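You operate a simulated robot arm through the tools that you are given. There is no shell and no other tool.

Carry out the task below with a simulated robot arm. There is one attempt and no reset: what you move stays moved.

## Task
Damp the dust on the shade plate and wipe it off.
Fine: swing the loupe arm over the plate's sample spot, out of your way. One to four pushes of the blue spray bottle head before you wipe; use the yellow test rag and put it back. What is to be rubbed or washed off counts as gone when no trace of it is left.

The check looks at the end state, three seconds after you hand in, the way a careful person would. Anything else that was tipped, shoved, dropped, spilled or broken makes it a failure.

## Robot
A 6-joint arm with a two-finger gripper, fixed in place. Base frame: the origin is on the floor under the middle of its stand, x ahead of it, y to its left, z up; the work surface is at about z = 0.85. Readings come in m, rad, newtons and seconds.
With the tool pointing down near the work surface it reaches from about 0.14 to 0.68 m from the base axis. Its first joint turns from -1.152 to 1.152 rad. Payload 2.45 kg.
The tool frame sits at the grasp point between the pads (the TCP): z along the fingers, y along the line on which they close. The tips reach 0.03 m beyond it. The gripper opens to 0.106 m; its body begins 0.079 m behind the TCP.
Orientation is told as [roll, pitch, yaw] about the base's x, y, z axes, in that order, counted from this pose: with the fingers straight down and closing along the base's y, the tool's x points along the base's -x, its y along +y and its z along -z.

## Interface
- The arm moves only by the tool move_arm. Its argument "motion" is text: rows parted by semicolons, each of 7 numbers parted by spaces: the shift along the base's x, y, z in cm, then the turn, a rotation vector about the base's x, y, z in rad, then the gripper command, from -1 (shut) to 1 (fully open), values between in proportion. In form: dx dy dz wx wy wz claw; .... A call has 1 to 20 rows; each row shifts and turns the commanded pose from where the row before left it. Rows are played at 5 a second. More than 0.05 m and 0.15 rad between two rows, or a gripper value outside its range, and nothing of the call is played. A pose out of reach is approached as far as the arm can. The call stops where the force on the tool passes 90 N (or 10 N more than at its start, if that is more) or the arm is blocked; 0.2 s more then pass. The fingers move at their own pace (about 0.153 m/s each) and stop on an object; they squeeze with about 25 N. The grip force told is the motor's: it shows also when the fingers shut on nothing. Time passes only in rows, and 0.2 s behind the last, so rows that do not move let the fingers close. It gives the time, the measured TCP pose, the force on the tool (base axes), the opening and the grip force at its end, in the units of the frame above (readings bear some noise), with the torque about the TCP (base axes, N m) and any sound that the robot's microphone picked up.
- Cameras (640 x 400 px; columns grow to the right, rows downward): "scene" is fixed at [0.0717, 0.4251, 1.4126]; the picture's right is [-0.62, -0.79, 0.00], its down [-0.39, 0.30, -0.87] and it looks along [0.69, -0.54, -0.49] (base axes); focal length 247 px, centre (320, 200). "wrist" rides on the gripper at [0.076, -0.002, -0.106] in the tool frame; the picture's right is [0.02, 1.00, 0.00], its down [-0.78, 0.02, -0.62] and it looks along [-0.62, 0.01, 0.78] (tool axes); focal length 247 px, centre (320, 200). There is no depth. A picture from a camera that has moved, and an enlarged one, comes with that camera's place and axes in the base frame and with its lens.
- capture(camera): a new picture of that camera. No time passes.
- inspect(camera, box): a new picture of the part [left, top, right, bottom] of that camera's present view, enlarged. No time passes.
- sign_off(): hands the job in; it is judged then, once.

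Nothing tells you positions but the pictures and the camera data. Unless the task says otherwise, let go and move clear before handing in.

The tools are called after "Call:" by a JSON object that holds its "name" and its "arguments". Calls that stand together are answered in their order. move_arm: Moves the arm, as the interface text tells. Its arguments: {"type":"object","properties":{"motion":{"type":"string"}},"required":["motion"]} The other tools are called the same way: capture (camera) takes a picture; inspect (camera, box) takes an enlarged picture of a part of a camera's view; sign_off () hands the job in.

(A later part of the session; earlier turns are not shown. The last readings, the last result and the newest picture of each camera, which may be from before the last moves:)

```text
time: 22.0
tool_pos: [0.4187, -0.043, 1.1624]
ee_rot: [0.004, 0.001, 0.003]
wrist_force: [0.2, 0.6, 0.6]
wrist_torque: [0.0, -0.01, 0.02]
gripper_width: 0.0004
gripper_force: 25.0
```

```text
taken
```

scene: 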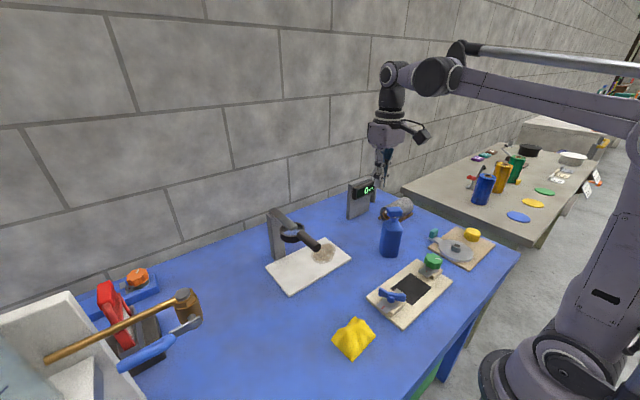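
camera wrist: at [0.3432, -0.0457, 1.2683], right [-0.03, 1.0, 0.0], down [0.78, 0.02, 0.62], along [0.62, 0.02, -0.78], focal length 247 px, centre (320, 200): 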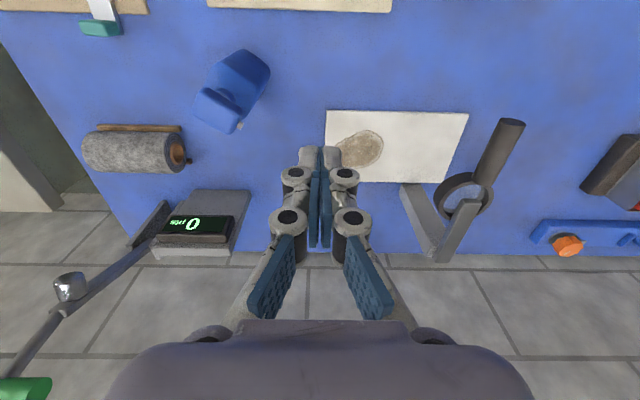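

The loupe stays put, pointing toward me at y ≈ 0.15. Next is the spray bottle; I'll zoom in to locate its head precisely.

Call:
{"name": "inspect", "arguments": {"camera": "wrist", "box": [180, 35, 290, 145]}}

Call:
{"name": "inspect", "arguments": {"camera": "scene", "box": [360, 190, 420, 265]}}

```text
3.64 times, centred on (235, 90) of wrist
camera zoom: at [0.3432, -0.0457, 1.2683], right [-0.03, 1.0, 0.0], down [0.78, 0.02, 0.62], along [0.62, 0.02, -0.78], focal length 898 px, centre (629, 600)
```

zoom: 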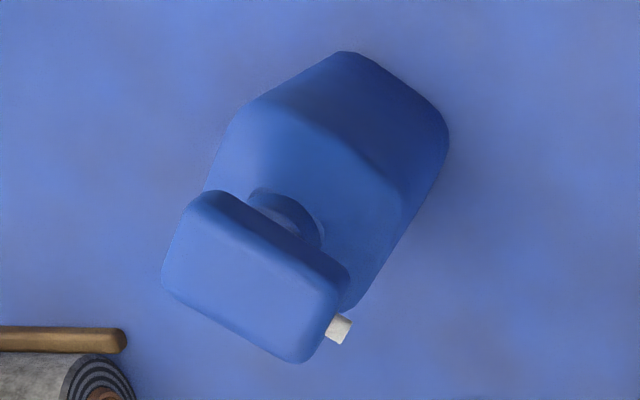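

```text
5.33 times, centred on (390, 228) of scene
camera zoom: at [0.0717, 0.425, 1.4126], right [-0.62, -0.79, 0.0], down [-0.39, 0.3, -0.87], along [0.68, -0.54, -0.49], focal length 1316 px, centre (-53, 53)
```

zoom: 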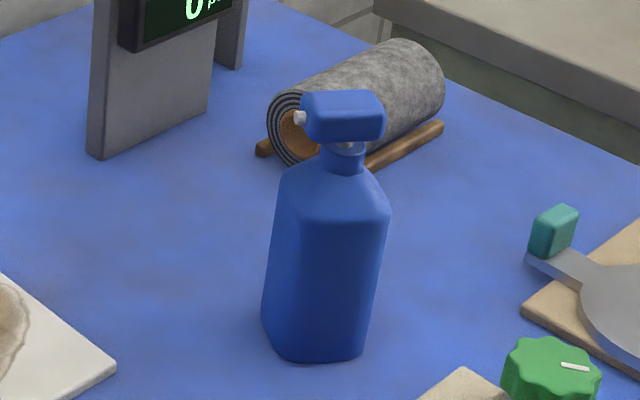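

Both cameras agree the head's top face is centred near (0.427, −0.143) at z ≈ 1.03. I'll bring the closed fingertips just above it and check the alignment.

Call:
{"name": "move_arm", "arguments": {"motion": "0.3 -4 -1.5 0 0 0 -1; 0.3 -4 -1.5 0 0 0 -1; 0.2 -2 -2.5 0 0 0 -1; 0 0 -3 0 0 0 -1; 0 0 0 0 0 0 -1"}}

Call:
{"name": "capture", "arguments": {"camera": "wrist"}}

Call:
{"name": "inspect", "arguments": {"camera": "scene", "box": [360, 170, 420, 265]}}

```text
time: 23.2
tool_pos: [0.4279, -0.1409, 1.0768]
ee_rot: [0.006, 0.0, 0.004]
wrist_force: [0.1, -0.1, -0.2]
wrist_torque: [0.06, 0.02, -0.01]
gripper_width: 0.0
gripper_force: 24.5
```

```text
taken
camera wrist: at [0.3517, -0.1444, 1.1838], right [-0.02, 1.0, 0.0], down [0.78, 0.02, 0.62], along [0.62, 0.02, -0.78], focal length 247 px, centre (320, 200)
```

wrist: 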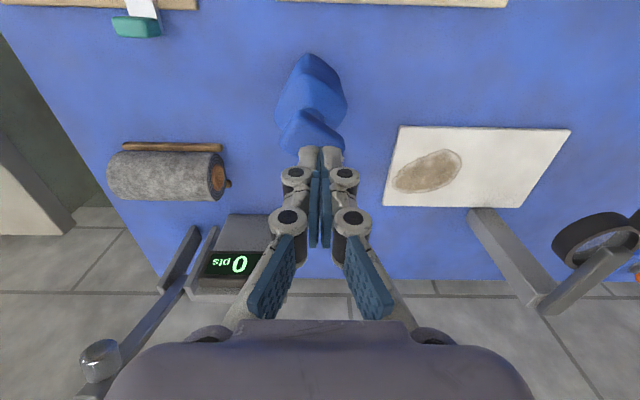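

```text
4.21 times, centred on (390, 218) of scene
camera zoom: at [0.0717, 0.4251, 1.4126], right [-0.62, -0.79, 0.0], down [-0.39, 0.3, -0.87], along [0.69, -0.54, -0.49], focal length 1039 px, centre (25, 126)
```

zoom: 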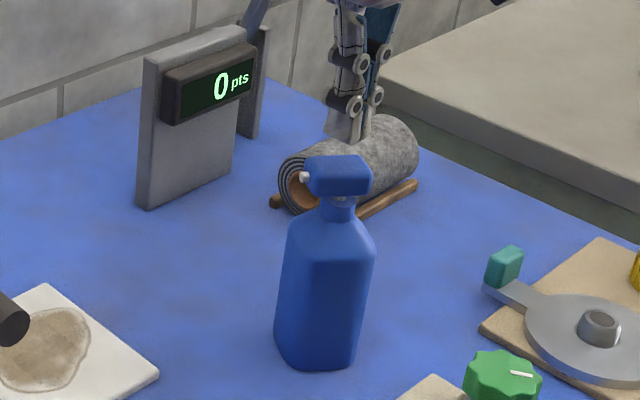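

Call:
{"name": "inspect", "arguments": {"camera": "wrist", "box": [260, 45, 380, 165]}}

Call:
{"name": "inspect", "arguments": {"camera": "scene", "box": [385, 185, 415, 215]}}

```text
3.33 times, centred on (320, 105) of wrist
camera zoom: at [0.3517, -0.1444, 1.1838], right [-0.02, 1.0, 0.0], down [0.78, 0.02, 0.62], along [0.62, 0.02, -0.78], focal length 823 px, centre (320, 517)
```

zoom: 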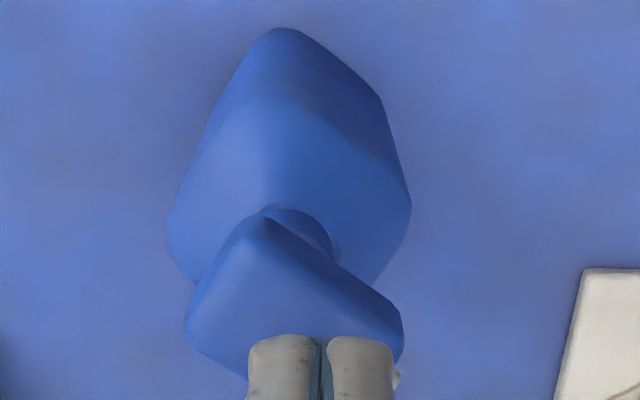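

```text
13.33 times, centred on (400, 200) of scene
camera zoom: at [0.0717, 0.4251, 1.4126], right [-0.62, -0.79, 0.0], down [-0.39, 0.3, -0.87], along [0.69, -0.54, -0.49], focal length 3290 px, centre (-747, 200)
```

zoom: 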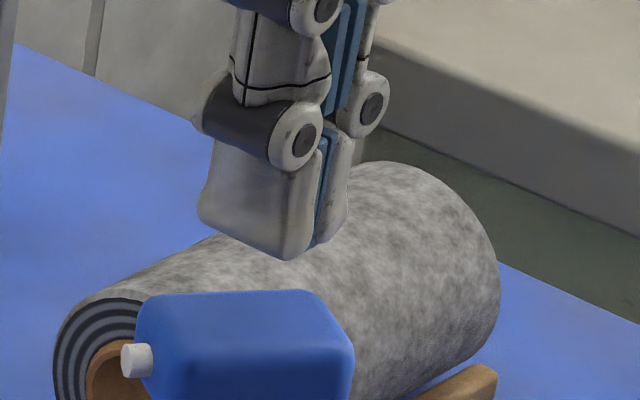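

The tip is over the head, perhaps 4 mm too far toward +y. I'll correct that and press down gently in small steps.

Call:
{"name": "move_arm", "arguments": {"motion": "0 -0.4 0 0 0 0 -1; 0 0 -0.8 0 0 0 -1; 0 0 -0.5 0 0 0 -1; 0 0 -0.5 0 0 0 -1; 0 0 -0.3 0 0 0 -1"}}

Call:
{"name": "inspect", "arguments": {"camera": "scene", "box": [300, 170, 420, 265]}}

```text
time: 24.4
tool_pos: [0.4274, -0.1448, 1.057]
ee_rot: [0.005, 0.0, 0.002]
wrist_force: [0.0, 0.6, 0.2]
wrist_torque: [0.02, 0.0, 0.02]
gripper_width: 0.0
gripper_force: 24.8
```

```text
4.21 times, centred on (360, 218) of scene
camera zoom: at [0.0717, 0.4251, 1.4126], right [-0.62, -0.79, 0.0], down [-0.39, 0.3, -0.87], along [0.69, -0.54, -0.49], focal length 1039 px, centre (152, 126)
```

zoom: 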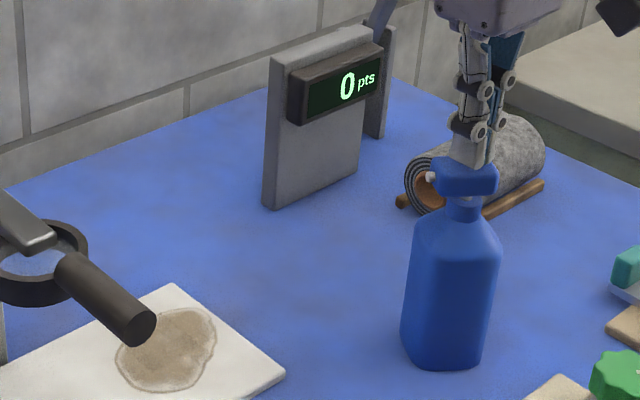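

No contact yet at tip height 1.027. I'll go down a few more millimetres.

Call:
{"name": "move_arm", "arguments": {"motion": "0 0 -0.3 0 0 0 -1; 0 0 -0.2 0 0 0 -1"}}

Call:
{"name": "inspect", "arguments": {"camera": "scene", "box": [375, 180, 415, 220]}}

```text
time: 25.0
tool_pos: [0.4266, -0.144, 1.0522]
ee_rot: [0.005, 0.0, 0.004]
wrist_force: [-0.4, 0.3, -0.9]
wrist_torque: [0.0, 0.0, -0.01]
gripper_width: 0.0001
gripper_force: 25.2
```

```text
10.00 times, centred on (395, 200) of scene
camera zoom: at [0.0717, 0.4251, 1.4126], right [-0.62, -0.79, 0.0], down [-0.39, 0.3, -0.87], along [0.69, -0.54, -0.49], focal length 2467 px, centre (-430, 200)
```

zoom: 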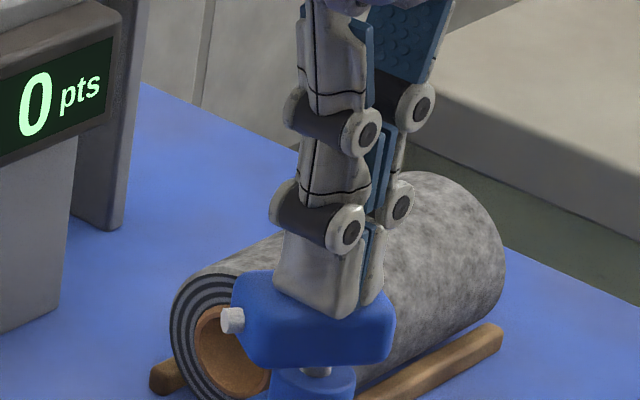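

The fingertips are right over the middle of the head, and a pump stem shows under it. I'll press further in small steps.

Call:
{"name": "move_arm", "arguments": {"motion": "0 0 -0.3 0 0 0 -1; 0 0 -0.2 0 0 0 -1"}}

Call:
{"name": "inspect", "arguments": {"camera": "scene", "box": [375, 180, 415, 220]}}

```text
time: 25.6
tool_pos: [0.4279, -0.1439, 1.0467]
ee_rot: [0.005, 0.001, 0.003]
wrist_force: [-0.5, 0.9, 2.5]
wrist_torque: [0.0, -0.02, -0.01]
gripper_width: 0.0058
gripper_force: 25.6
heard: click
```

```text
10.00 times, centred on (395, 200) of scene
camera zoom: at [0.0716, 0.4251, 1.4126], right [-0.62, -0.79, 0.0], down [-0.39, 0.3, -0.87], along [0.69, -0.54, -0.49], focal length 2467 px, centre (-430, 200)
```

zoom: 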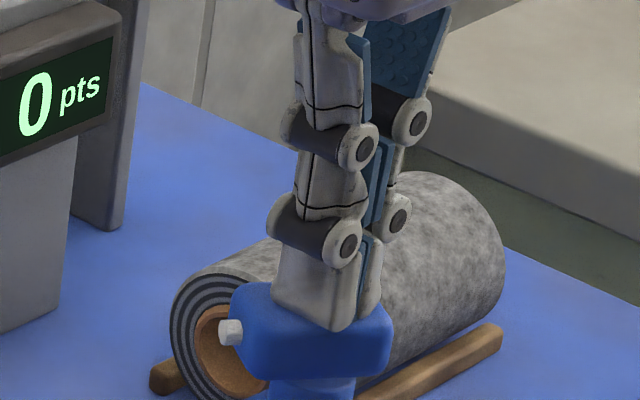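

I heard a click, which is one push. I'll look at the dust to see whether it got wet.

Call:
{"name": "inspect", "arguments": {"camera": "scene", "box": [290, 225, 370, 285]}}

Call:
{"name": "inspect", "arguments": {"camera": "wrist", "box": [360, 110, 600, 240]}}

```text
6.67 times, centred on (330, 255) of scene
camera zoom: at [0.0716, 0.4251, 1.4126], right [-0.62, -0.79, 0.0], down [-0.39, 0.3, -0.87], along [0.69, -0.54, -0.49], focal length 1645 px, centre (253, -167)
```

zoom: 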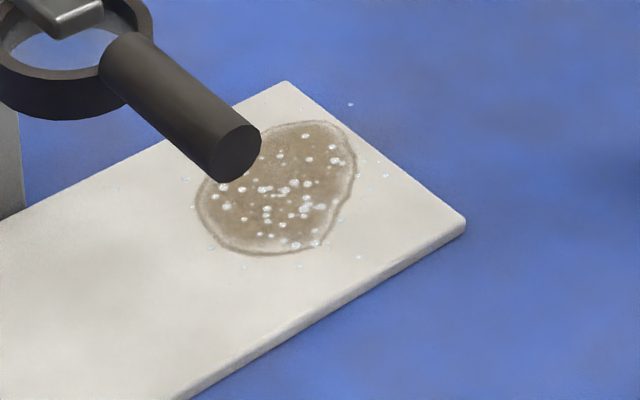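

```text
2.67 times, centred on (480, 175) of wrist
camera zoom: at [0.351, -0.1468, 1.1535], right [-0.02, 1.0, 0.0], down [0.78, 0.02, 0.62], along [0.62, 0.02, -0.78], focal length 659 px, centre (-107, 267)
```

zoom: 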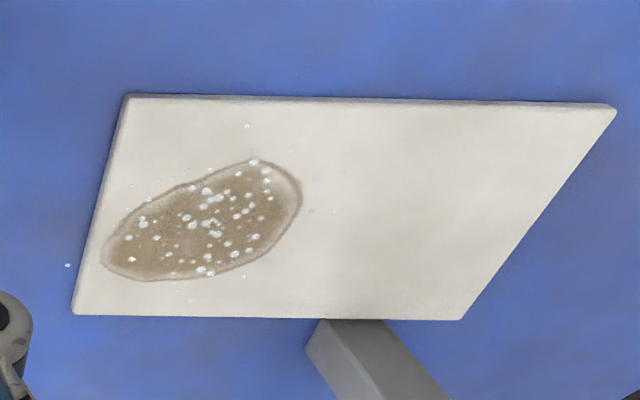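

The first push wetted the dust with droplets. I'll release the head fully and give it one more push for even dampness, which keeps me well within four.

Call:
{"name": "move_arm", "arguments": {"motion": "0 0 0.8 0 0 0 -1; 0 0 0.8 0 0 0 -1; 0 0 0 0 0 0 -1; 0 0 0 0 0 0 -1"}}

Call:
{"name": "inspect", "arguments": {"camera": "scene", "box": [360, 180, 420, 265]}}

Call:
{"name": "move_arm", "arguments": {"motion": "0 0 -0.6 0 0 0 -1; 0 0 -0.6 0 0 0 -1; 0 0 -0.5 0 0 0 -1"}}

Call:
{"name": "inspect", "arguments": {"camera": "scene", "box": [290, 225, 370, 285]}}

```text
time: 26.6
tool_pos: [0.4272, -0.1444, 1.0626]
ee_rot: [0.004, -0.001, 0.004]
wrist_force: [0.1, 0.8, -0.9]
wrist_torque: [-0.02, 0.02, -0.01]
gripper_width: 0.0001
gripper_force: 24.4
```

```text
4.71 times, centred on (390, 222) of scene
camera zoom: at [0.0717, 0.4251, 1.4126], right [-0.62, -0.79, 0.0], down [-0.39, 0.3, -0.87], along [0.69, -0.54, -0.49], focal length 1161 px, centre (-9, 94)
```

zoom: 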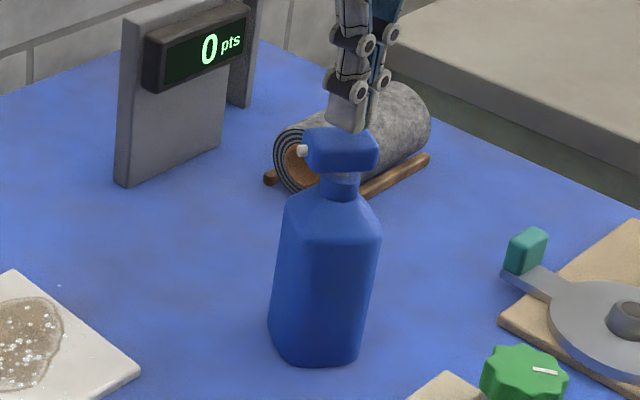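

```text
time: 27.4
tool_pos: [0.4268, -0.1432, 1.0461]
ee_rot: [0.007, 0.0, 0.004]
wrist_force: [-0.7, -0.6, 3.3]
wrist_torque: [0.02, -0.03, -0.02]
gripper_width: 0.0059
gripper_force: 24.8
heard: click
```

```text
6.67 times, centred on (330, 255) of scene
camera zoom: at [0.0716, 0.4251, 1.4126], right [-0.62, -0.79, 0.0], down [-0.39, 0.3, -0.87], along [0.69, -0.54, -0.49], focal length 1645 px, centre (253, -167)
```

zoom: 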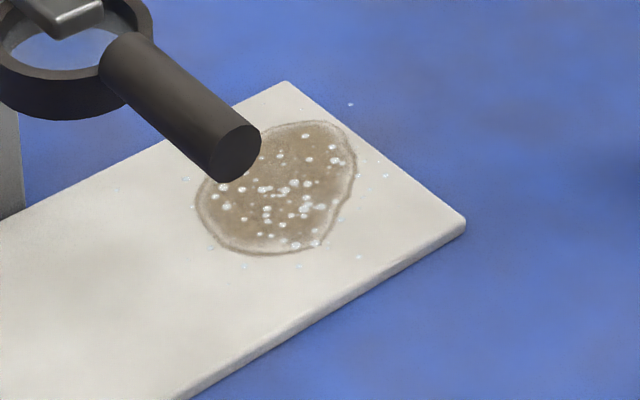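

Second click heard, so that's two pushes. I'll release the head, move away, and turn the gripper to view the rag with the fingers open, ready to close along x.

Call:
{"name": "move_arm", "arguments": {"motion": "0 0 2 0 0 0 -1; 0 0 4 0 0 0 -1; 0 0 4 0 0 0 -1; -1.2 1.5 0 0 0 0.1425 0; -1.2 1.5 0 0 0 0.1425 1; -1.2 1.5 0 0 0 0.1425 1; -1.2 1.5 0 0 0 0.1425 1; -1.2 1.5 0 0 0 0.1425 1; -1.2 1.5 0 0 0 0.1425 1; -1.2 1.5 0 0 0 0.1425 1; -1.2 1.5 0 0 0 0.1425 1; -1.2 1.5 0 0 0 0.1425 1; -1.2 1.5 0 0 0 0.1425 1; -1.2 1.5 0 0 0 0.1425 1; 0 0 0 0 0 0 1"}}

Call:
{"name": "capture", "arguments": {"camera": "wrist"}}

Call:
{"name": "capture", "arguments": {"camera": "scene"}}

```text
time: 30.6
tool_pos: [0.2948, 0.0207, 1.1452]
ee_rot: [0.007, -0.001, 1.572]
wrist_force: [-0.4, 0.4, -0.6]
wrist_torque: [0.03, 0.04, 0.03]
gripper_width: 0.1058
gripper_force: 0.0
```

```text
taken
camera wrist: at [0.2975, -0.0557, 1.2517], right [-1.0, -0.02, 0.0], down [-0.01, 0.78, 0.62], along [-0.02, 0.62, -0.78], focal length 247 px, centre (320, 200)
```

wrist: 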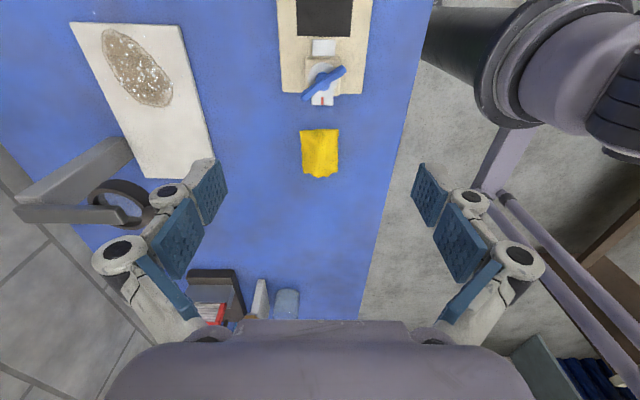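

```text
taken
```

scene: 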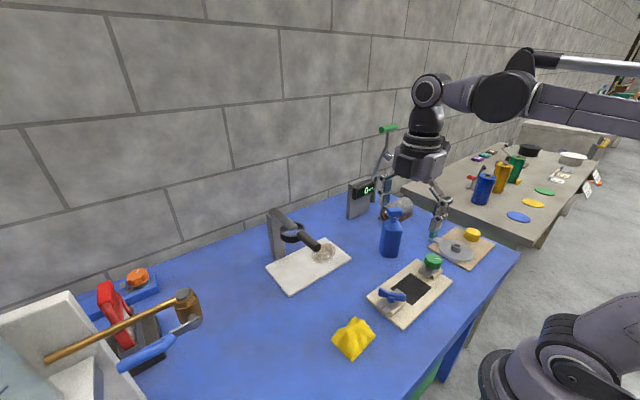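

Call:
{"name": "inspect", "arguments": {"camera": "wrist", "box": [280, 110, 360, 190]}}

Call:
{"name": "inspect", "arguments": {"camera": "wrist", "box": [60, 10, 240, 190]}}

Call:
{"name": "inspect", "arguments": {"camera": "scene", "box": [325, 310, 380, 365]}}

```text
5.00 times, centred on (320, 150) of wrist
camera zoom: at [0.2975, -0.0557, 1.2517], right [-1.0, -0.02, 0.0], down [-0.01, 0.78, 0.62], along [-0.02, 0.62, -0.78], focal length 1235 px, centre (320, 450)
```

zoom: 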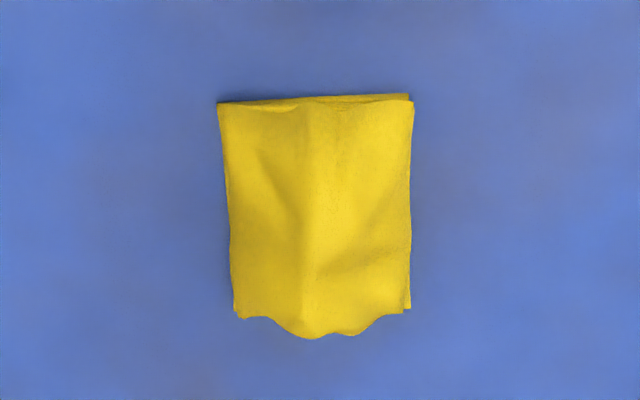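

```text
2.22 times, centred on (150, 100) of wrist
camera zoom: at [0.2975, -0.0557, 1.2517], right [-1.0, -0.02, 0.0], down [-0.01, 0.78, 0.62], along [-0.02, 0.62, -0.78], focal length 549 px, centre (698, 422)
```

zoom: 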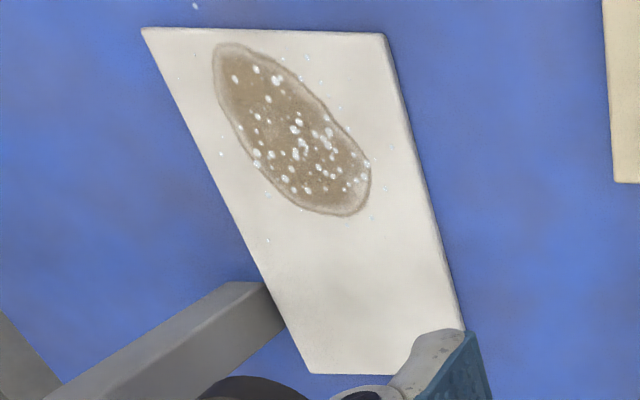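

```text
7.27 times, centred on (352, 338) of scene
camera zoom: at [0.0717, 0.4251, 1.4126], right [-0.62, -0.79, 0.0], down [-0.39, 0.3, -0.87], along [0.69, -0.54, -0.49], focal length 1794 px, centre (84, -800)
```

zoom: 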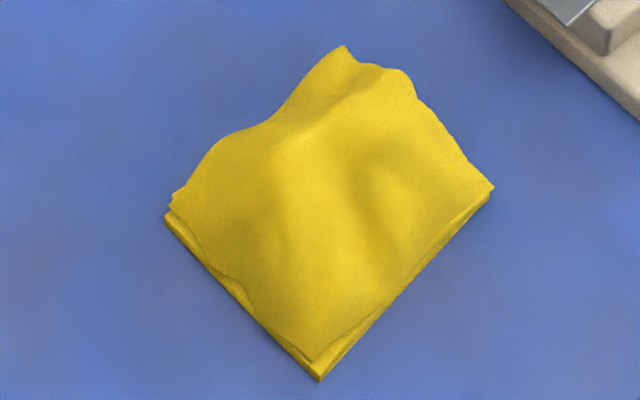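

The rag lies at x 0.258–0.323, y 0.110–0.193, centred near (0.290, 0.151), with a low ridge along y. I'll come down over it with fingers open on either side along x.

Call:
{"name": "move_arm", "arguments": {"motion": "-0.12 3.26 -2.5 0 0 0 1; -0.12 3.26 -2.5 0 0 0 1; -0.12 3.26 -2.5 0 0 0 1; -0.12 3.26 -2.5 0 0 0 1; 0 0 -4 0 0 0 1; 0 0 -4 0 0 0 1; 0 0 -3.5 0 0 0 1; 0 0 0 0 0 0 1"}}

Call:
{"name": "capture", "arguments": {"camera": "wrist"}}

Call:
{"name": "inspect", "arguments": {"camera": "scene", "box": [300, 260, 420, 380]}}

```text
time: 32.4
tool_pos: [0.2906, 0.1538, 0.9293]
ee_rot: [0.005, -0.001, 1.57]
wrist_force: [0.4, -0.5, 1.1]
wrist_torque: [0.02, 0.01, -0.01]
gripper_width: 0.1062
gripper_force: 0.0
```

```text
taken
camera wrist: at [0.2929, 0.0763, 1.0348], right [-1.0, -0.02, 0.0], down [-0.01, 0.78, 0.62], along [-0.02, 0.62, -0.78], focal length 247 px, centre (320, 200)
```

wrist: 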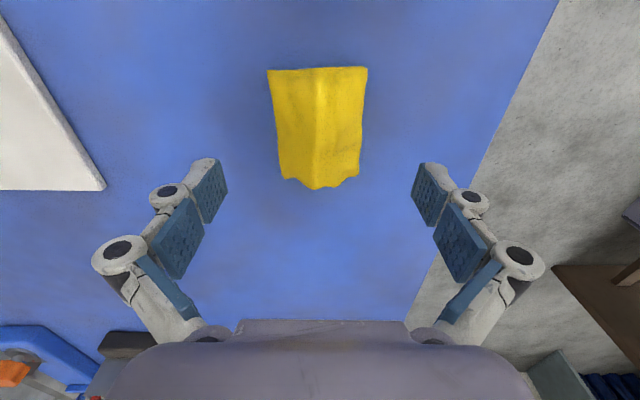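

```text
3.33 times, centred on (360, 320) of scene
camera zoom: at [0.0717, 0.4251, 1.4126], right [-0.62, -0.79, 0.0], down [-0.39, 0.3, -0.87], along [0.69, -0.54, -0.49], focal length 822 px, centre (187, -200)
```

zoom: 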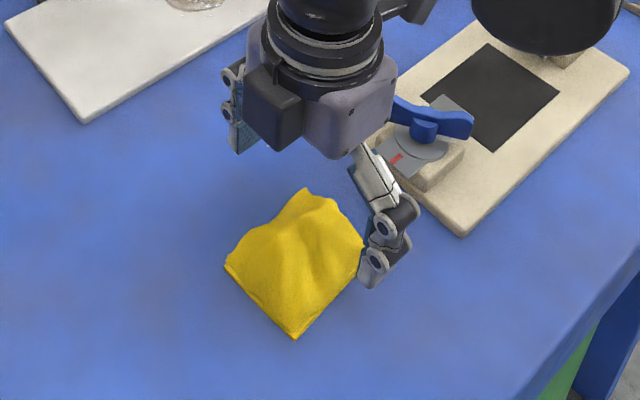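

The rag is well centred between the fingers. I'll descend until the tips are just above the bench.

Call:
{"name": "move_arm", "arguments": {"motion": "0 -0.2 -2 0 0 0 1; 0 0 -1.5 0 0 0 1; 0 0 -0.8 0 0 0 1; 0 0 0 0 0 0 1"}}

Call:
{"name": "capture", "arguments": {"camera": "wrist"}}

Call:
{"name": "inspect", "arguments": {"camera": "scene", "box": [300, 260, 420, 380]}}

```text
time: 33.4
tool_pos: [0.2898, 0.1495, 0.8877]
ee_rot: [0.006, -0.001, 1.568]
wrist_force: [0.0, 0.1, 0.0]
wrist_torque: [0.02, -0.02, -0.01]
gripper_width: 0.1059
gripper_force: 0.1
```

```text
taken
camera wrist: at [0.2926, 0.073, 0.9931], right [-1.0, -0.02, 0.0], down [-0.01, 0.78, 0.62], along [-0.02, 0.62, -0.78], focal length 247 px, centre (320, 200)
```

wrist: 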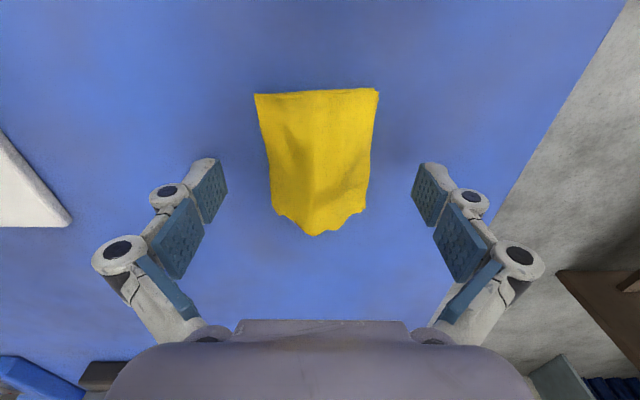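

```text
3.33 times, centred on (360, 320) of scene
camera zoom: at [0.0717, 0.4251, 1.4126], right [-0.62, -0.79, 0.0], down [-0.39, 0.3, -0.87], along [0.69, -0.54, -0.49], focal length 822 px, centre (187, -200)
```

zoom: 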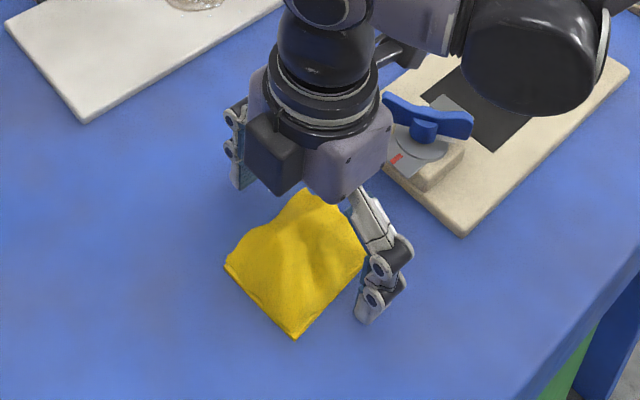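

Tips are about 8 mm above the bench. I'll go 4 mm lower and close on the rag.

Call:
{"name": "move_arm", "arguments": {"motion": "0 0 -0.4 0 0 0 1; 0 0 0 0 0 0 0.4; 0 0 0 0 0 0 -1; 0 0 0 0 0 0 -1; 0 0 0 0 0 0 -1; 0 0 0 0 0 0 -1"}}

Call:
{"name": "capture", "arguments": {"camera": "wrist"}}

Call:
{"name": "inspect", "arguments": {"camera": "scene", "box": [300, 260, 420, 380]}}

```text
time: 34.8
tool_pos: [0.2902, 0.1501, 0.8839]
ee_rot: [0.004, 0.001, 1.569]
wrist_force: [0.5, -0.3, 6.7]
wrist_torque: [-0.06, -0.15, 0.1]
gripper_width: 0.0646
gripper_force: 24.7
```

```text
taken
camera wrist: at [0.2926, 0.0732, 0.9896], right [-1.0, -0.02, 0.0], down [-0.01, 0.78, 0.62], along [-0.02, 0.62, -0.78], focal length 247 px, centre (320, 200)
```

wrist: 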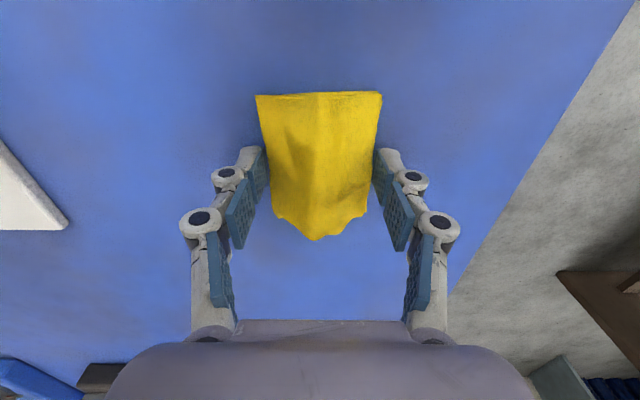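

```text
3.33 times, centred on (360, 320) of scene
camera zoom: at [0.0717, 0.425, 1.4126], right [-0.62, -0.79, 0.0], down [-0.39, 0.3, -0.87], along [0.69, -0.54, -0.49], focal length 822 px, centre (187, -200)
```

zoom: 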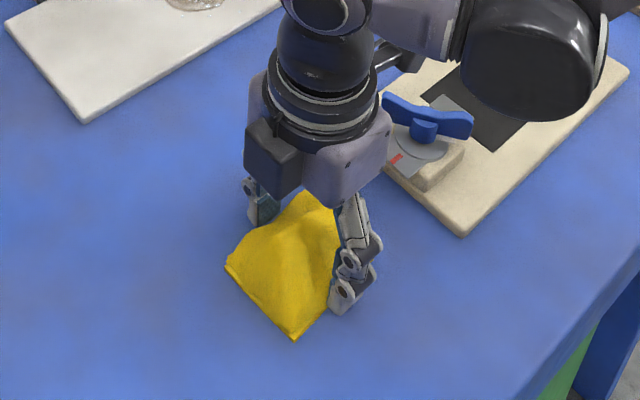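

The rag is gripped at 6.5 cm width and behaves like a firm pad. I'll lift it a little and check the hold.

Call:
{"name": "move_arm", "arguments": {"motion": "0 0 1 0 0 0 -1; 0 0 2 0 0 0 -1; 0 0 3 0 0 0 -1; 0 0 0 0 0 0 -1"}}

Call:
{"name": "capture", "arguments": {"camera": "wrist"}}

Call:
{"name": "inspect", "arguments": {"camera": "scene", "box": [290, 240, 420, 380]}}

```text
time: 35.8
tool_pos: [0.2902, 0.1504, 0.9443]
ee_rot: [0.005, 0.0, 1.569]
wrist_force: [-0.2, -0.4, -1.2]
wrist_torque: [-0.01, 0.02, 0.01]
gripper_width: 0.0642
gripper_force: 24.8
```

```text
taken
camera wrist: at [0.2923, 0.074, 1.0507], right [-1.0, -0.02, 0.0], down [-0.01, 0.78, 0.62], along [-0.02, 0.62, -0.78], focal length 247 px, centre (320, 200)
```

wrist: 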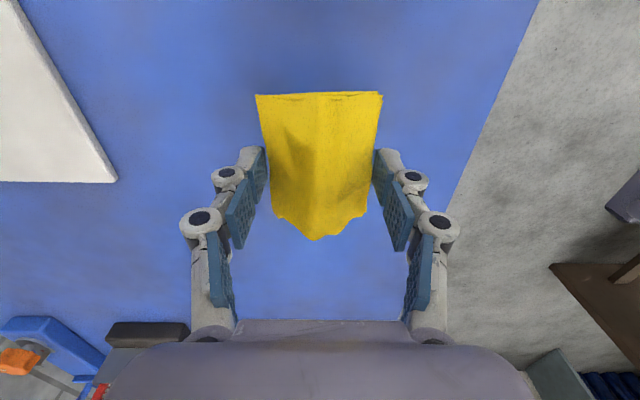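

```text
2.86 times, centred on (355, 310) of scene
camera zoom: at [0.0717, 0.4251, 1.4126], right [-0.62, -0.79, 0.0], down [-0.39, 0.3, -0.87], along [0.69, -0.54, -0.49], focal length 705 px, centre (220, -114)
```

zoom: 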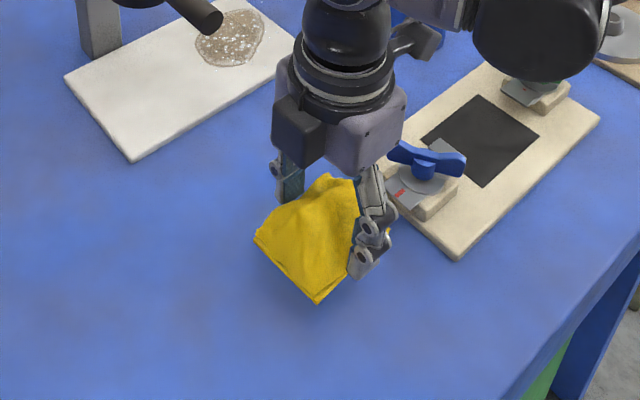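

The rag is held level and firmly. I'll raise it and carry it high over the dust patch, clear of the loupe handle and bottle.

Call:
{"name": "move_arm", "arguments": {"motion": "0 0 4.5 0 0 0 -1; 0 0 4.5 0 0 0 -1; 0 0 4.5 0 0 0 -1; 0 0 4.5 0 0 0 -1; 3.64 -1.79 0 0 0 0 -1; 3.64 -1.79 0 0 0 0 -1; 3.64 -1.79 0 0 0 0 -1; 3.64 -1.79 0 0 0 0 -1; 3.64 -1.79 0 0 0 0 -1; 3.64 -1.79 0 0 0 0 -1; 3.64 -1.79 0 0 0 0 -1; 0 0 0 0 0 0 -1"}}

Call:
{"name": "capture", "arguments": {"camera": "wrist"}}

Call:
{"name": "inspect", "arguments": {"camera": "scene", "box": [240, 140, 440, 290]}}

```text
time: 38.4
tool_pos: [0.5438, 0.0231, 1.1249]
ee_rot: [0.006, 0.001, 1.571]
wrist_force: [0.7, 0.1, -1.3]
wrist_torque: [0.01, 0.01, -0.04]
gripper_width: 0.0644
gripper_force: 24.9
```

```text
taken
camera wrist: at [0.5461, -0.053, 1.2313], right [-1.0, -0.02, 0.0], down [-0.01, 0.78, 0.62], along [-0.02, 0.62, -0.78], focal length 247 px, centre (320, 200)
```

wrist: 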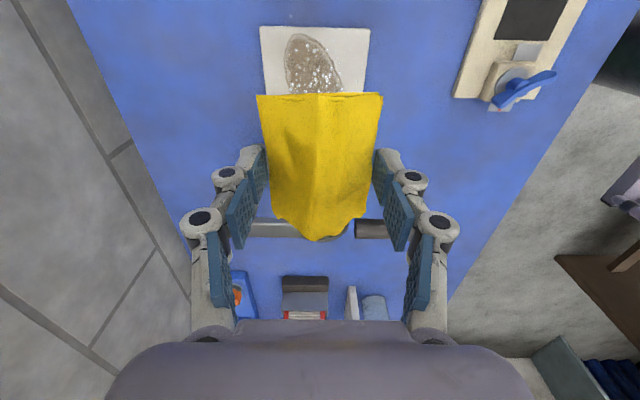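

```text
2.67 times, centred on (340, 215) of scene
camera zoom: at [0.0717, 0.425, 1.4126], right [-0.62, -0.79, 0.0], down [-0.39, 0.3, -0.87], along [0.68, -0.54, -0.49], focal length 658 px, centre (267, 160)
```

zoom: 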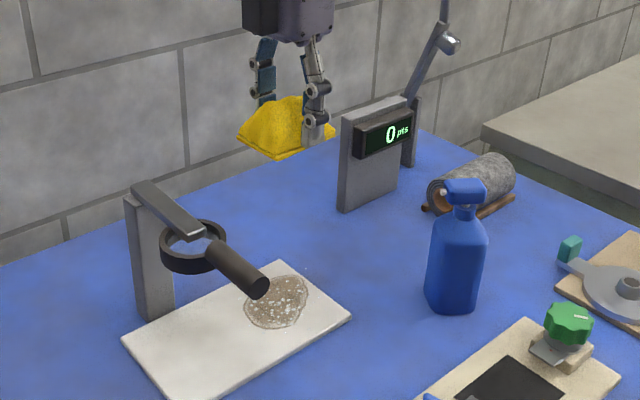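

I'm above the dust. I'll lower to just above the plate and check clearance to the loupe.

Call:
{"name": "move_arm", "arguments": {"motion": "0 -0.5 -4 0 0 0 -1; 0 0 -4.5 0 0 0 -1; 0 0 -4.5 0 0 0 -1; 0 0 -4.5 0 0 0 -1; 0 0 0 0 0 0 -1"}}

Call:
{"name": "capture", "arguments": {"camera": "wrist"}}

Call:
{"name": "inspect", "arguments": {"camera": "scene", "box": [240, 150, 420, 290]}}

```text
time: 39.6
tool_pos: [0.5444, 0.0191, 0.9507]
ee_rot: [0.004, 0.0, 1.57]
wrist_force: [-0.3, 0.4, -0.8]
wrist_torque: [0.04, -0.01, -0.02]
gripper_width: 0.0641
gripper_force: 24.8
```

```text
taken
camera wrist: at [0.5464, -0.0582, 1.0568], right [-1.0, -0.02, 0.0], down [-0.01, 0.78, 0.62], along [-0.02, 0.62, -0.78], focal length 247 px, centre (320, 200)
```

wrist: 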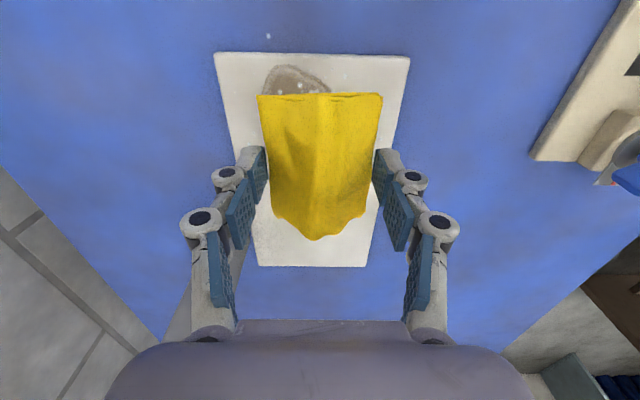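

```text
2.86 times, centred on (330, 220) of scene
camera zoom: at [0.0717, 0.4251, 1.4126], right [-0.62, -0.79, 0.0], down [-0.39, 0.3, -0.87], along [0.69, -0.54, -0.49], focal length 705 px, centre (291, 143)
```

zoom: 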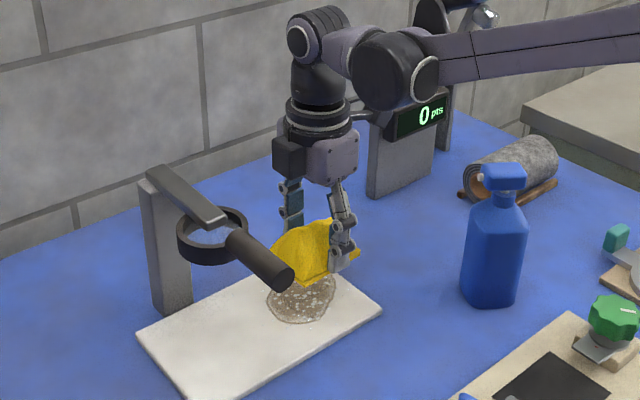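

Clearances look fine. I'll lower until the rag just touches the plate, watching the force.

Call:
{"name": "move_arm", "arguments": {"motion": "0 0 -3 0 0 0 -1; 0 0 -1.5 0 0 0 -1; 0 0 -0.4 0 0 0 -1; 0 0 0 0 0 0 -1"}}

Call:
{"name": "inspect", "arguments": {"camera": "scene", "box": [260, 200, 380, 300]}}

```text
time: 40.6
tool_pos: [0.5469, 0.0185, 0.8997]
ee_rot: [0.005, -0.002, 1.57]
wrist_force: [-0.9, 0.7, 0.4]
wrist_torque: [0.03, 0.01, -0.01]
gripper_width: 0.0641
gripper_force: 24.9
```

```text
4.00 times, centred on (320, 250) of scene
camera zoom: at [0.0717, 0.4251, 1.4126], right [-0.62, -0.79, 0.0], down [-0.39, 0.3, -0.87], along [0.69, -0.54, -0.49], focal length 987 px, centre (320, 0)
```

zoom: 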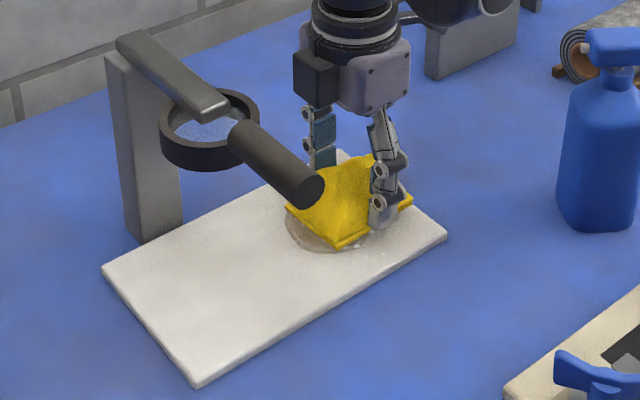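

Nearly at the plate. I'll lower in 2 mm steps until contact shows.

Call:
{"name": "move_arm", "arguments": {"motion": "0 0 -0.2 0 0 0 -1; 0 0 -0.2 0 0 0 -1; 0 0 0 0 0 0 -1"}}

Call:
{"name": "move_arm", "arguments": {"motion": "0 0 -0.2 0 0 0 -1; 0 0 0 0 0 0 -1"}}

```text
time: 41.4
tool_pos: [0.5479, 0.0183, 0.8963]
ee_rot: [0.005, -0.001, 1.568]
wrist_force: [-0.7, 0.7, 0.7]
wrist_torque: [0.02, -0.01, -0.02]
gripper_width: 0.0641
gripper_force: 24.8
```

```text
time: 42.0
tool_pos: [0.5461, 0.017, 0.8948]
ee_rot: [0.004, 0.001, 1.569]
wrist_force: [0.1, 0.7, 0.2]
wrist_torque: [0.01, 0.03, 0.03]
gripper_width: 0.0643
gripper_force: 24.9
```

Call:
{"name": "move_arm", "arguments": {"motion": "0 0 -0.2 0 0 0 -1; 0 0 0 0 0 0 -1"}}

Call:
{"name": "move_arm", "arguments": {"motion": "0 0 -0.15 0 0 0 -1; 0 0 0 0 0 0 -1"}}

Call:
{"name": "inspect", "arguments": {"camera": "scene", "box": [280, 215, 360, 275]}}

```text
time: 42.6
tool_pos: [0.5454, 0.0189, 0.8928]
ee_rot: [0.004, 0.001, 1.568]
wrist_force: [2.0, -0.4, 16.6]
wrist_torque: [0.05, -0.14, 0.02]
gripper_width: 0.0643
gripper_force: 25.0
```

```text
time: 43.2
tool_pos: [0.5461, 0.0178, 0.8917]
ee_rot: [0.003, -0.001, 1.568]
wrist_force: [6.2, -0.6, 26.7]
wrist_torque: [-0.01, -0.33, 0.1]
gripper_width: 0.0645
gripper_force: 24.9
```

```text
6.67 times, centred on (320, 245) of scene
camera zoom: at [0.0714, 0.425, 1.4126], right [-0.62, -0.79, 0.0], down [-0.39, 0.3, -0.87], along [0.69, -0.54, -0.49], focal length 1645 px, centre (320, -100)
```

zoom: 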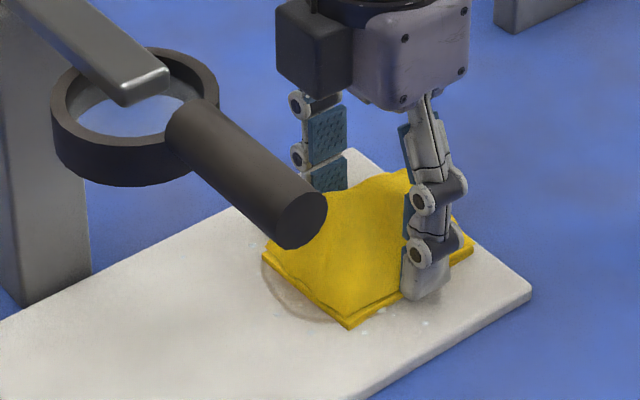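

Contact is at TCP z ≈ 0.8935. I'll back off about 1 mm for light pressure and try a short stroke to see that the plate stays still.

Call:
{"name": "move_arm", "arguments": {"motion": "0 0 0.1 0 0 0 -1; 0 1 0 0 0 0 -1; 0 1 0 0 0 0 -1; 0 1 0 0 0 0 -1; 0 -1 0 0 0 0 -1; 0 -1 0 0 0 0 -1; 0 -1 0 0 0 0 -1; 0 -1 0 0 0 0 -1; 0 -1 0 0 0 0 -1; 0 -1 0 0 0 0 -1; 0 1 0 0 0 0 -1; 0 1 0 0 0 0 -1; 0 1 0 0 0 0 -1"}}

Call:
{"name": "inspect", "arguments": {"camera": "scene", "box": [260, 200, 380, 300]}}

Call:
{"name": "capture", "arguments": {"camera": "wrist"}}

```text
time: 46.0
tool_pos: [0.5469, 0.0178, 0.8904]
ee_rot: [0.005, 0.001, 1.57]
wrist_force: [0.1, -10.8, 23.3]
wrist_torque: [-0.43, 0.03, 0.01]
gripper_width: 0.0644
gripper_force: 25.1
```

```text
4.00 times, centred on (320, 250) of scene
camera zoom: at [0.0713, 0.4248, 1.4127], right [-0.62, -0.79, 0.0], down [-0.39, 0.3, -0.87], along [0.69, -0.54, -0.49], focal length 987 px, centre (320, 0)
```

zoom: 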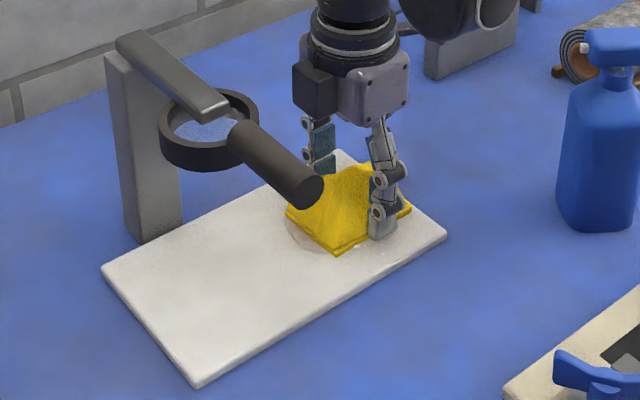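

```text
taken
camera wrist: at [0.548, -0.0585, 0.9976], right [-1.0, -0.02, 0.0], down [-0.01, 0.78, 0.62], along [-0.02, 0.62, -0.78], focal length 247 px, centre (320, 200)
```

wrist: 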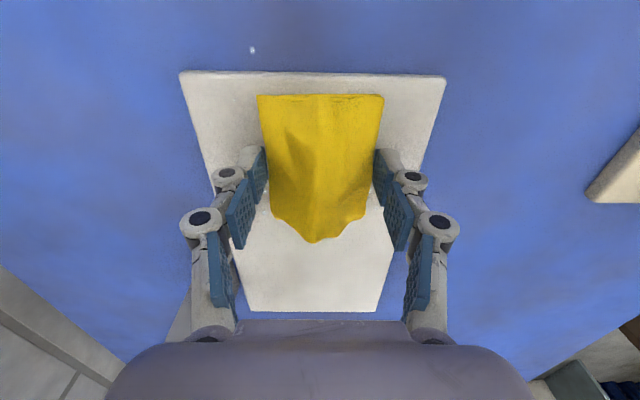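

The plate hasn't moved and the dust under the rag is already fading. I'll wipe the whole patch in lanes, first the near side, then across to the far side.

Call:
{"name": "move_arm", "arguments": {"motion": "-1 0 0 0 0 0 -1; -1.1 0 0 0 0 0 -1; 0 -1.3 0 0 0 0 -1; 0 -1.3 0 0 0 0 -1; 0 1.5 0 0 0 0 -1; 0 1.5 0 0 0 0 -1; 0 1.5 0 0 0 0 -1; 0 1.5 0 0 0 0 -1; 0 -1.5 0 0 0 0 -1; 0 -1.5 0 0 0 0 -1; 0 -1.5 0 0 0 0 -1; 0 -1.5 0 0 0 0 -1; 1.1 0 0 0 0 0 -1; 1.1 0 0 0 0 0 -1; 1.1 0 0 0 0 0 -1; 1.1 0 0 0 0 0 -1"}}

Call:
{"name": "inspect", "arguments": {"camera": "scene", "box": [260, 200, 380, 300]}}

```text
time: 49.4
tool_pos: [0.568, -0.006, 0.893]
ee_rot: [0.004, 0.0, 1.569]
wrist_force: [0.7, 0.5, -0.3]
wrist_torque: [-0.03, -0.01, 0.02]
gripper_width: 0.064
gripper_force: 25.0
```

```text
4.00 times, centred on (320, 250) of scene
camera zoom: at [0.0717, 0.4251, 1.4126], right [-0.62, -0.79, 0.0], down [-0.39, 0.3, -0.87], along [0.69, -0.54, -0.49], focal length 987 px, centre (320, 0)
```

zoom: 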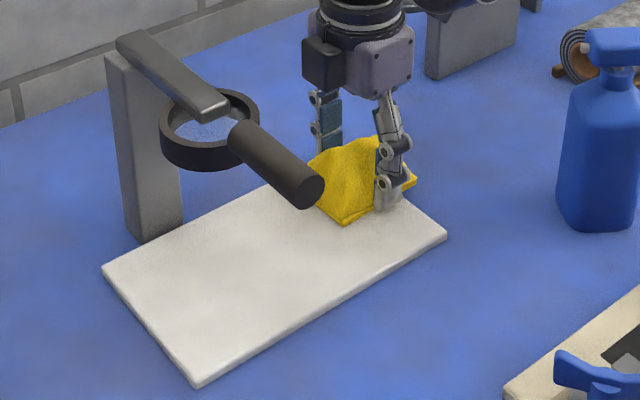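

The near part looks clean already. Contact is slightly lost at the far lane, so I'll press down 2 mm and wipe it.

Call:
{"name": "move_arm", "arguments": {"motion": "0 0 -0.15 0 0 0 -1; 0 0 0 0 0 0 -1"}}

```text
time: 50.0
tool_pos: [0.5691, -0.0064, 0.8911]
ee_rot: [0.005, 0.0, 1.57]
wrist_force: [-0.8, -0.2, 1.5]
wrist_torque: [0.05, 0.02, -0.03]
gripper_width: 0.0641
gripper_force: 25.1
```

Call:
{"name": "move_arm", "arguments": {"motion": "0 0 -0.1 0 0 0 -1; 0 0 0 0 0 0 -1"}}

Call:
{"name": "inspect", "arguments": {"camera": "scene", "box": [290, 210, 360, 270]}}

Call:
{"name": "inspect", "arguments": {"camera": "wrist", "box": [160, 60, 480, 260]}}

```text
time: 50.6
tool_pos: [0.5675, -0.0077, 0.8901]
ee_rot: [0.005, -0.001, 1.568]
wrist_force: [-0.8, 0.3, 14.2]
wrist_torque: [0.42, 0.14, 0.03]
gripper_width: 0.0639
gripper_force: 25.1
```

```text
6.67 times, centred on (325, 240) of scene
camera zoom: at [0.0714, 0.425, 1.4126], right [-0.62, -0.79, 0.0], down [-0.39, 0.3, -0.87], along [0.69, -0.54, -0.49], focal length 1645 px, centre (287, -67)
```

zoom: 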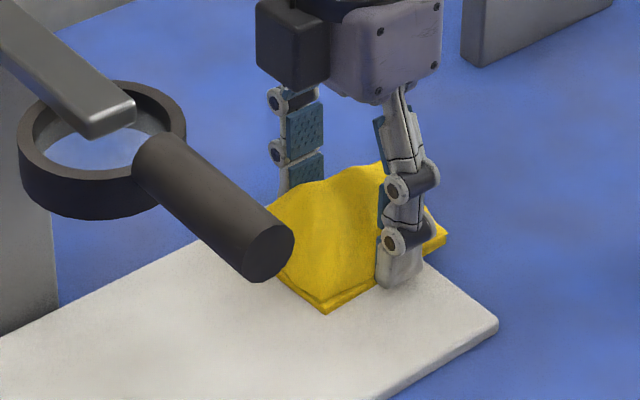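

```text
2.00 times, centred on (320, 160) of wrist
camera zoom: at [0.5702, -0.0834, 0.9965], right [-1.0, -0.02, 0.0], down [-0.01, 0.78, 0.62], along [-0.02, 0.62, -0.78], focal length 494 px, centre (320, 280)
```

zoom: 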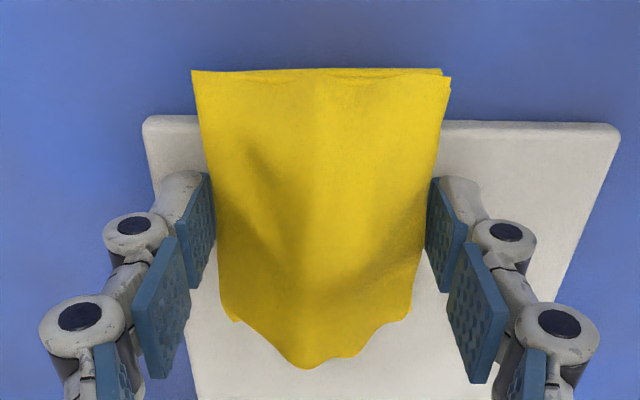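

Contact restored at about 14 N. Now the far lane, then the middle lane again.

Call:
{"name": "move_arm", "arguments": {"motion": "0 1.5 0 0 0 0 -1; 0 1.5 0 0 0 0 -1; 0 1.5 0 0 0 0 -1; 0 1.5 0 0 0 0 -1; 0 -1.5 0 0 0 0 -1; 0 -1.5 0 0 0 0 -1; 0 -1.5 0 0 0 0 -1; 0 -1.5 0 0 0 0 -1; 0 1.5 0 0 0 0 -1; 0 1.5 0 0 0 0 -1; 0 1.5 0 0 0 0 -1; 0 1.5 0 0 0 0 -1; -1.1 0 0 0 0 0 -1; -1.1 0 0 0 0 0 -1; 0 -1.5 0 0 0 0 -1; 0 -1.5 0 0 0 0 -1; 0 -1.5 0 0 0 0 -1; 0 -1.5 0 0 0 0 -1"}}

Call:
{"name": "inspect", "arguments": {"camera": "scene", "box": [260, 200, 380, 300]}}

```text
time: 54.4
tool_pos: [0.5469, -0.0059, 0.8888]
ee_rot: [0.006, -0.001, 1.571]
wrist_force: [-0.7, 10.6, 25.3]
wrist_torque: [0.23, -0.07, 0.0]
gripper_width: 0.0647
gripper_force: 24.8
```

```text
4.00 times, centred on (320, 250) of scene
camera zoom: at [0.0712, 0.4253, 1.4125], right [-0.62, -0.79, 0.0], down [-0.39, 0.3, -0.87], along [0.69, -0.54, -0.49], focal length 987 px, centre (320, 0)
```

zoom: 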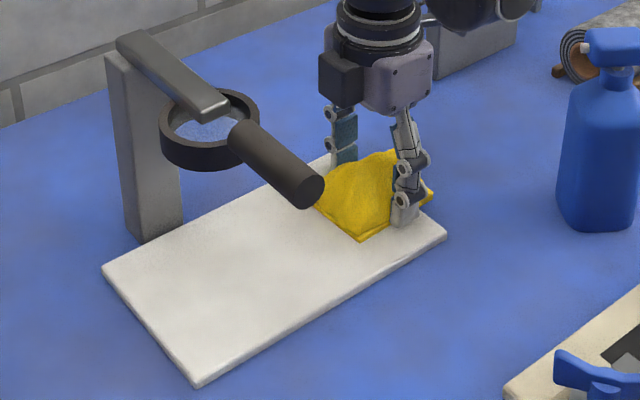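

The plate looks clean around the rag. I'll lift straight up and inspect the whole area for remaining traces.

Call:
{"name": "move_arm", "arguments": {"motion": "0 0 1 0 0 0 -1; 0 0 3 0 0 0 -1; 0 0 4 0 0 0 -1; 0 0 4 0 0 0 -1; 0 0 4 0 0 0 -1; 0 0 4 0 0 0 -1; 0 0 0 0 0 0 -1"}}

Call:
{"name": "inspect", "arguments": {"camera": "scene", "box": [260, 225, 360, 300]}}

Call:
{"name": "inspect", "arguments": {"camera": "scene", "box": [300, 230, 360, 275]}}

Call:
{"name": "capture", "arguments": {"camera": "wrist"}}

```text
time: 56.0
tool_pos: [0.5465, -0.0073, 1.0916]
ee_rot: [0.004, 0.0, 1.569]
wrist_force: [0.4, -0.4, -0.1]
wrist_torque: [-0.03, 0.01, -0.01]
gripper_width: 0.064
gripper_force: 25.5
```

```text
5.33 times, centred on (310, 262) of scene
camera zoom: at [0.0717, 0.4251, 1.4126], right [-0.62, -0.79, 0.0], down [-0.39, 0.3, -0.87], along [0.69, -0.54, -0.49], focal length 1316 px, centre (373, -133)
```

zoom: 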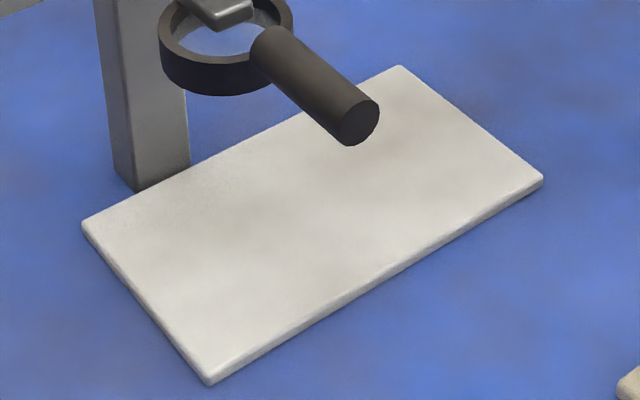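

```text
8.89 times, centred on (330, 252) of scene
camera zoom: at [0.0717, 0.4251, 1.4126], right [-0.62, -0.79, 0.0], down [-0.39, 0.3, -0.87], along [0.69, -0.54, -0.49], focal length 2193 px, centre (231, -267)
```

zoom: 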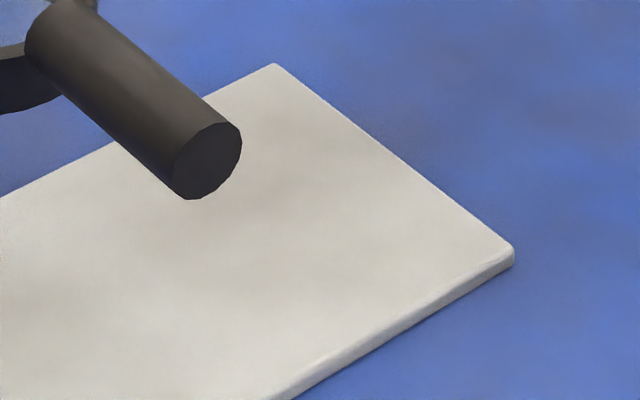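

```text
taken
camera wrist: at [0.548, -0.084, 1.1981], right [-1.0, -0.02, 0.0], down [-0.01, 0.78, 0.62], along [-0.02, 0.62, -0.78], focal length 247 px, centre (320, 200)
```

wrist: 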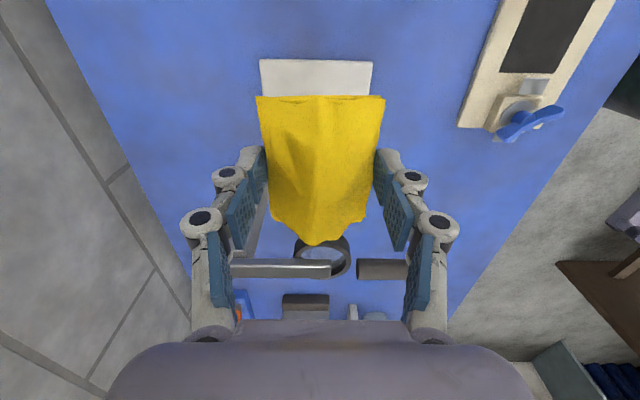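

From the scene view the plate is spotless; a part is hidden by the loupe handle, so I'll move sideways and view it from the wrist camera too.

Call:
{"name": "move_arm", "arguments": {"motion": "-3.2 -0.3 1.5 0 0 0 -1; -3.2 -0.3 1.5 0 0 0 -1; -3.2 -0.4 1.5 0 0 0 -1; -3.2 -0.4 1.5 0 0 0 -1; 0 0 0 0 0 0 -1"}}

Call:
{"name": "capture", "arguments": {"camera": "wrist"}}

Call:
{"name": "inspect", "arguments": {"camera": "wrist", "box": [120, 30, 280, 170]}}

```text
time: 57.2
tool_pos: [0.418, -0.0201, 1.1473]
ee_rot: [0.005, 0.0, 1.57]
wrist_force: [0.7, 0.1, -0.9]
wrist_torque: [-0.02, -0.01, -0.01]
gripper_width: 0.0641
gripper_force: 24.6
```

```text
taken
camera wrist: at [0.4204, -0.0969, 1.2536], right [-1.0, -0.02, 0.0], down [-0.01, 0.78, 0.62], along [-0.02, 0.62, -0.78], focal length 247 px, centre (320, 200)
```

wrist: 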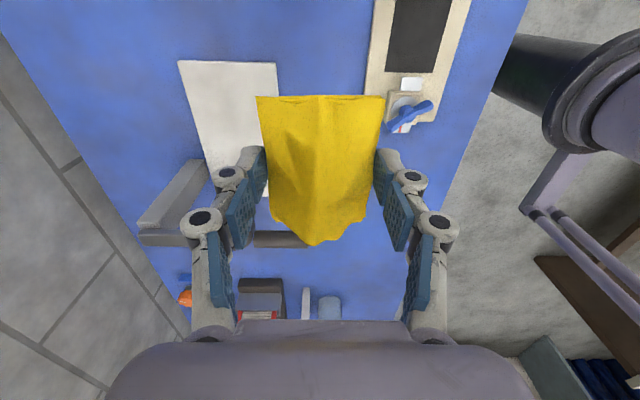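

```text
2.86 times, centred on (200, 100) of wrist
camera zoom: at [0.4204, -0.0969, 1.2536], right [-1.0, -0.02, 0.0], down [-0.01, 0.78, 0.62], along [-0.02, 0.62, -0.78], focal length 706 px, centre (663, 486)
```

zoom: 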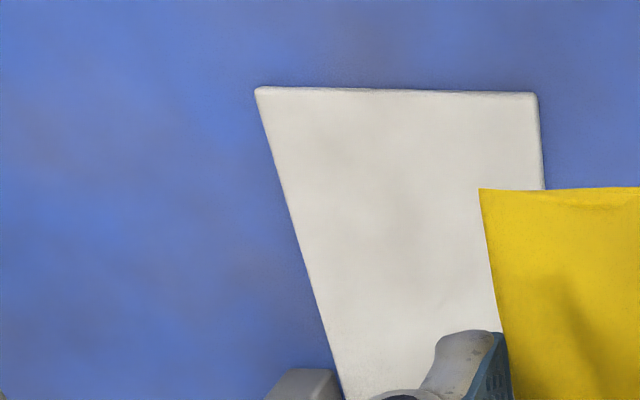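

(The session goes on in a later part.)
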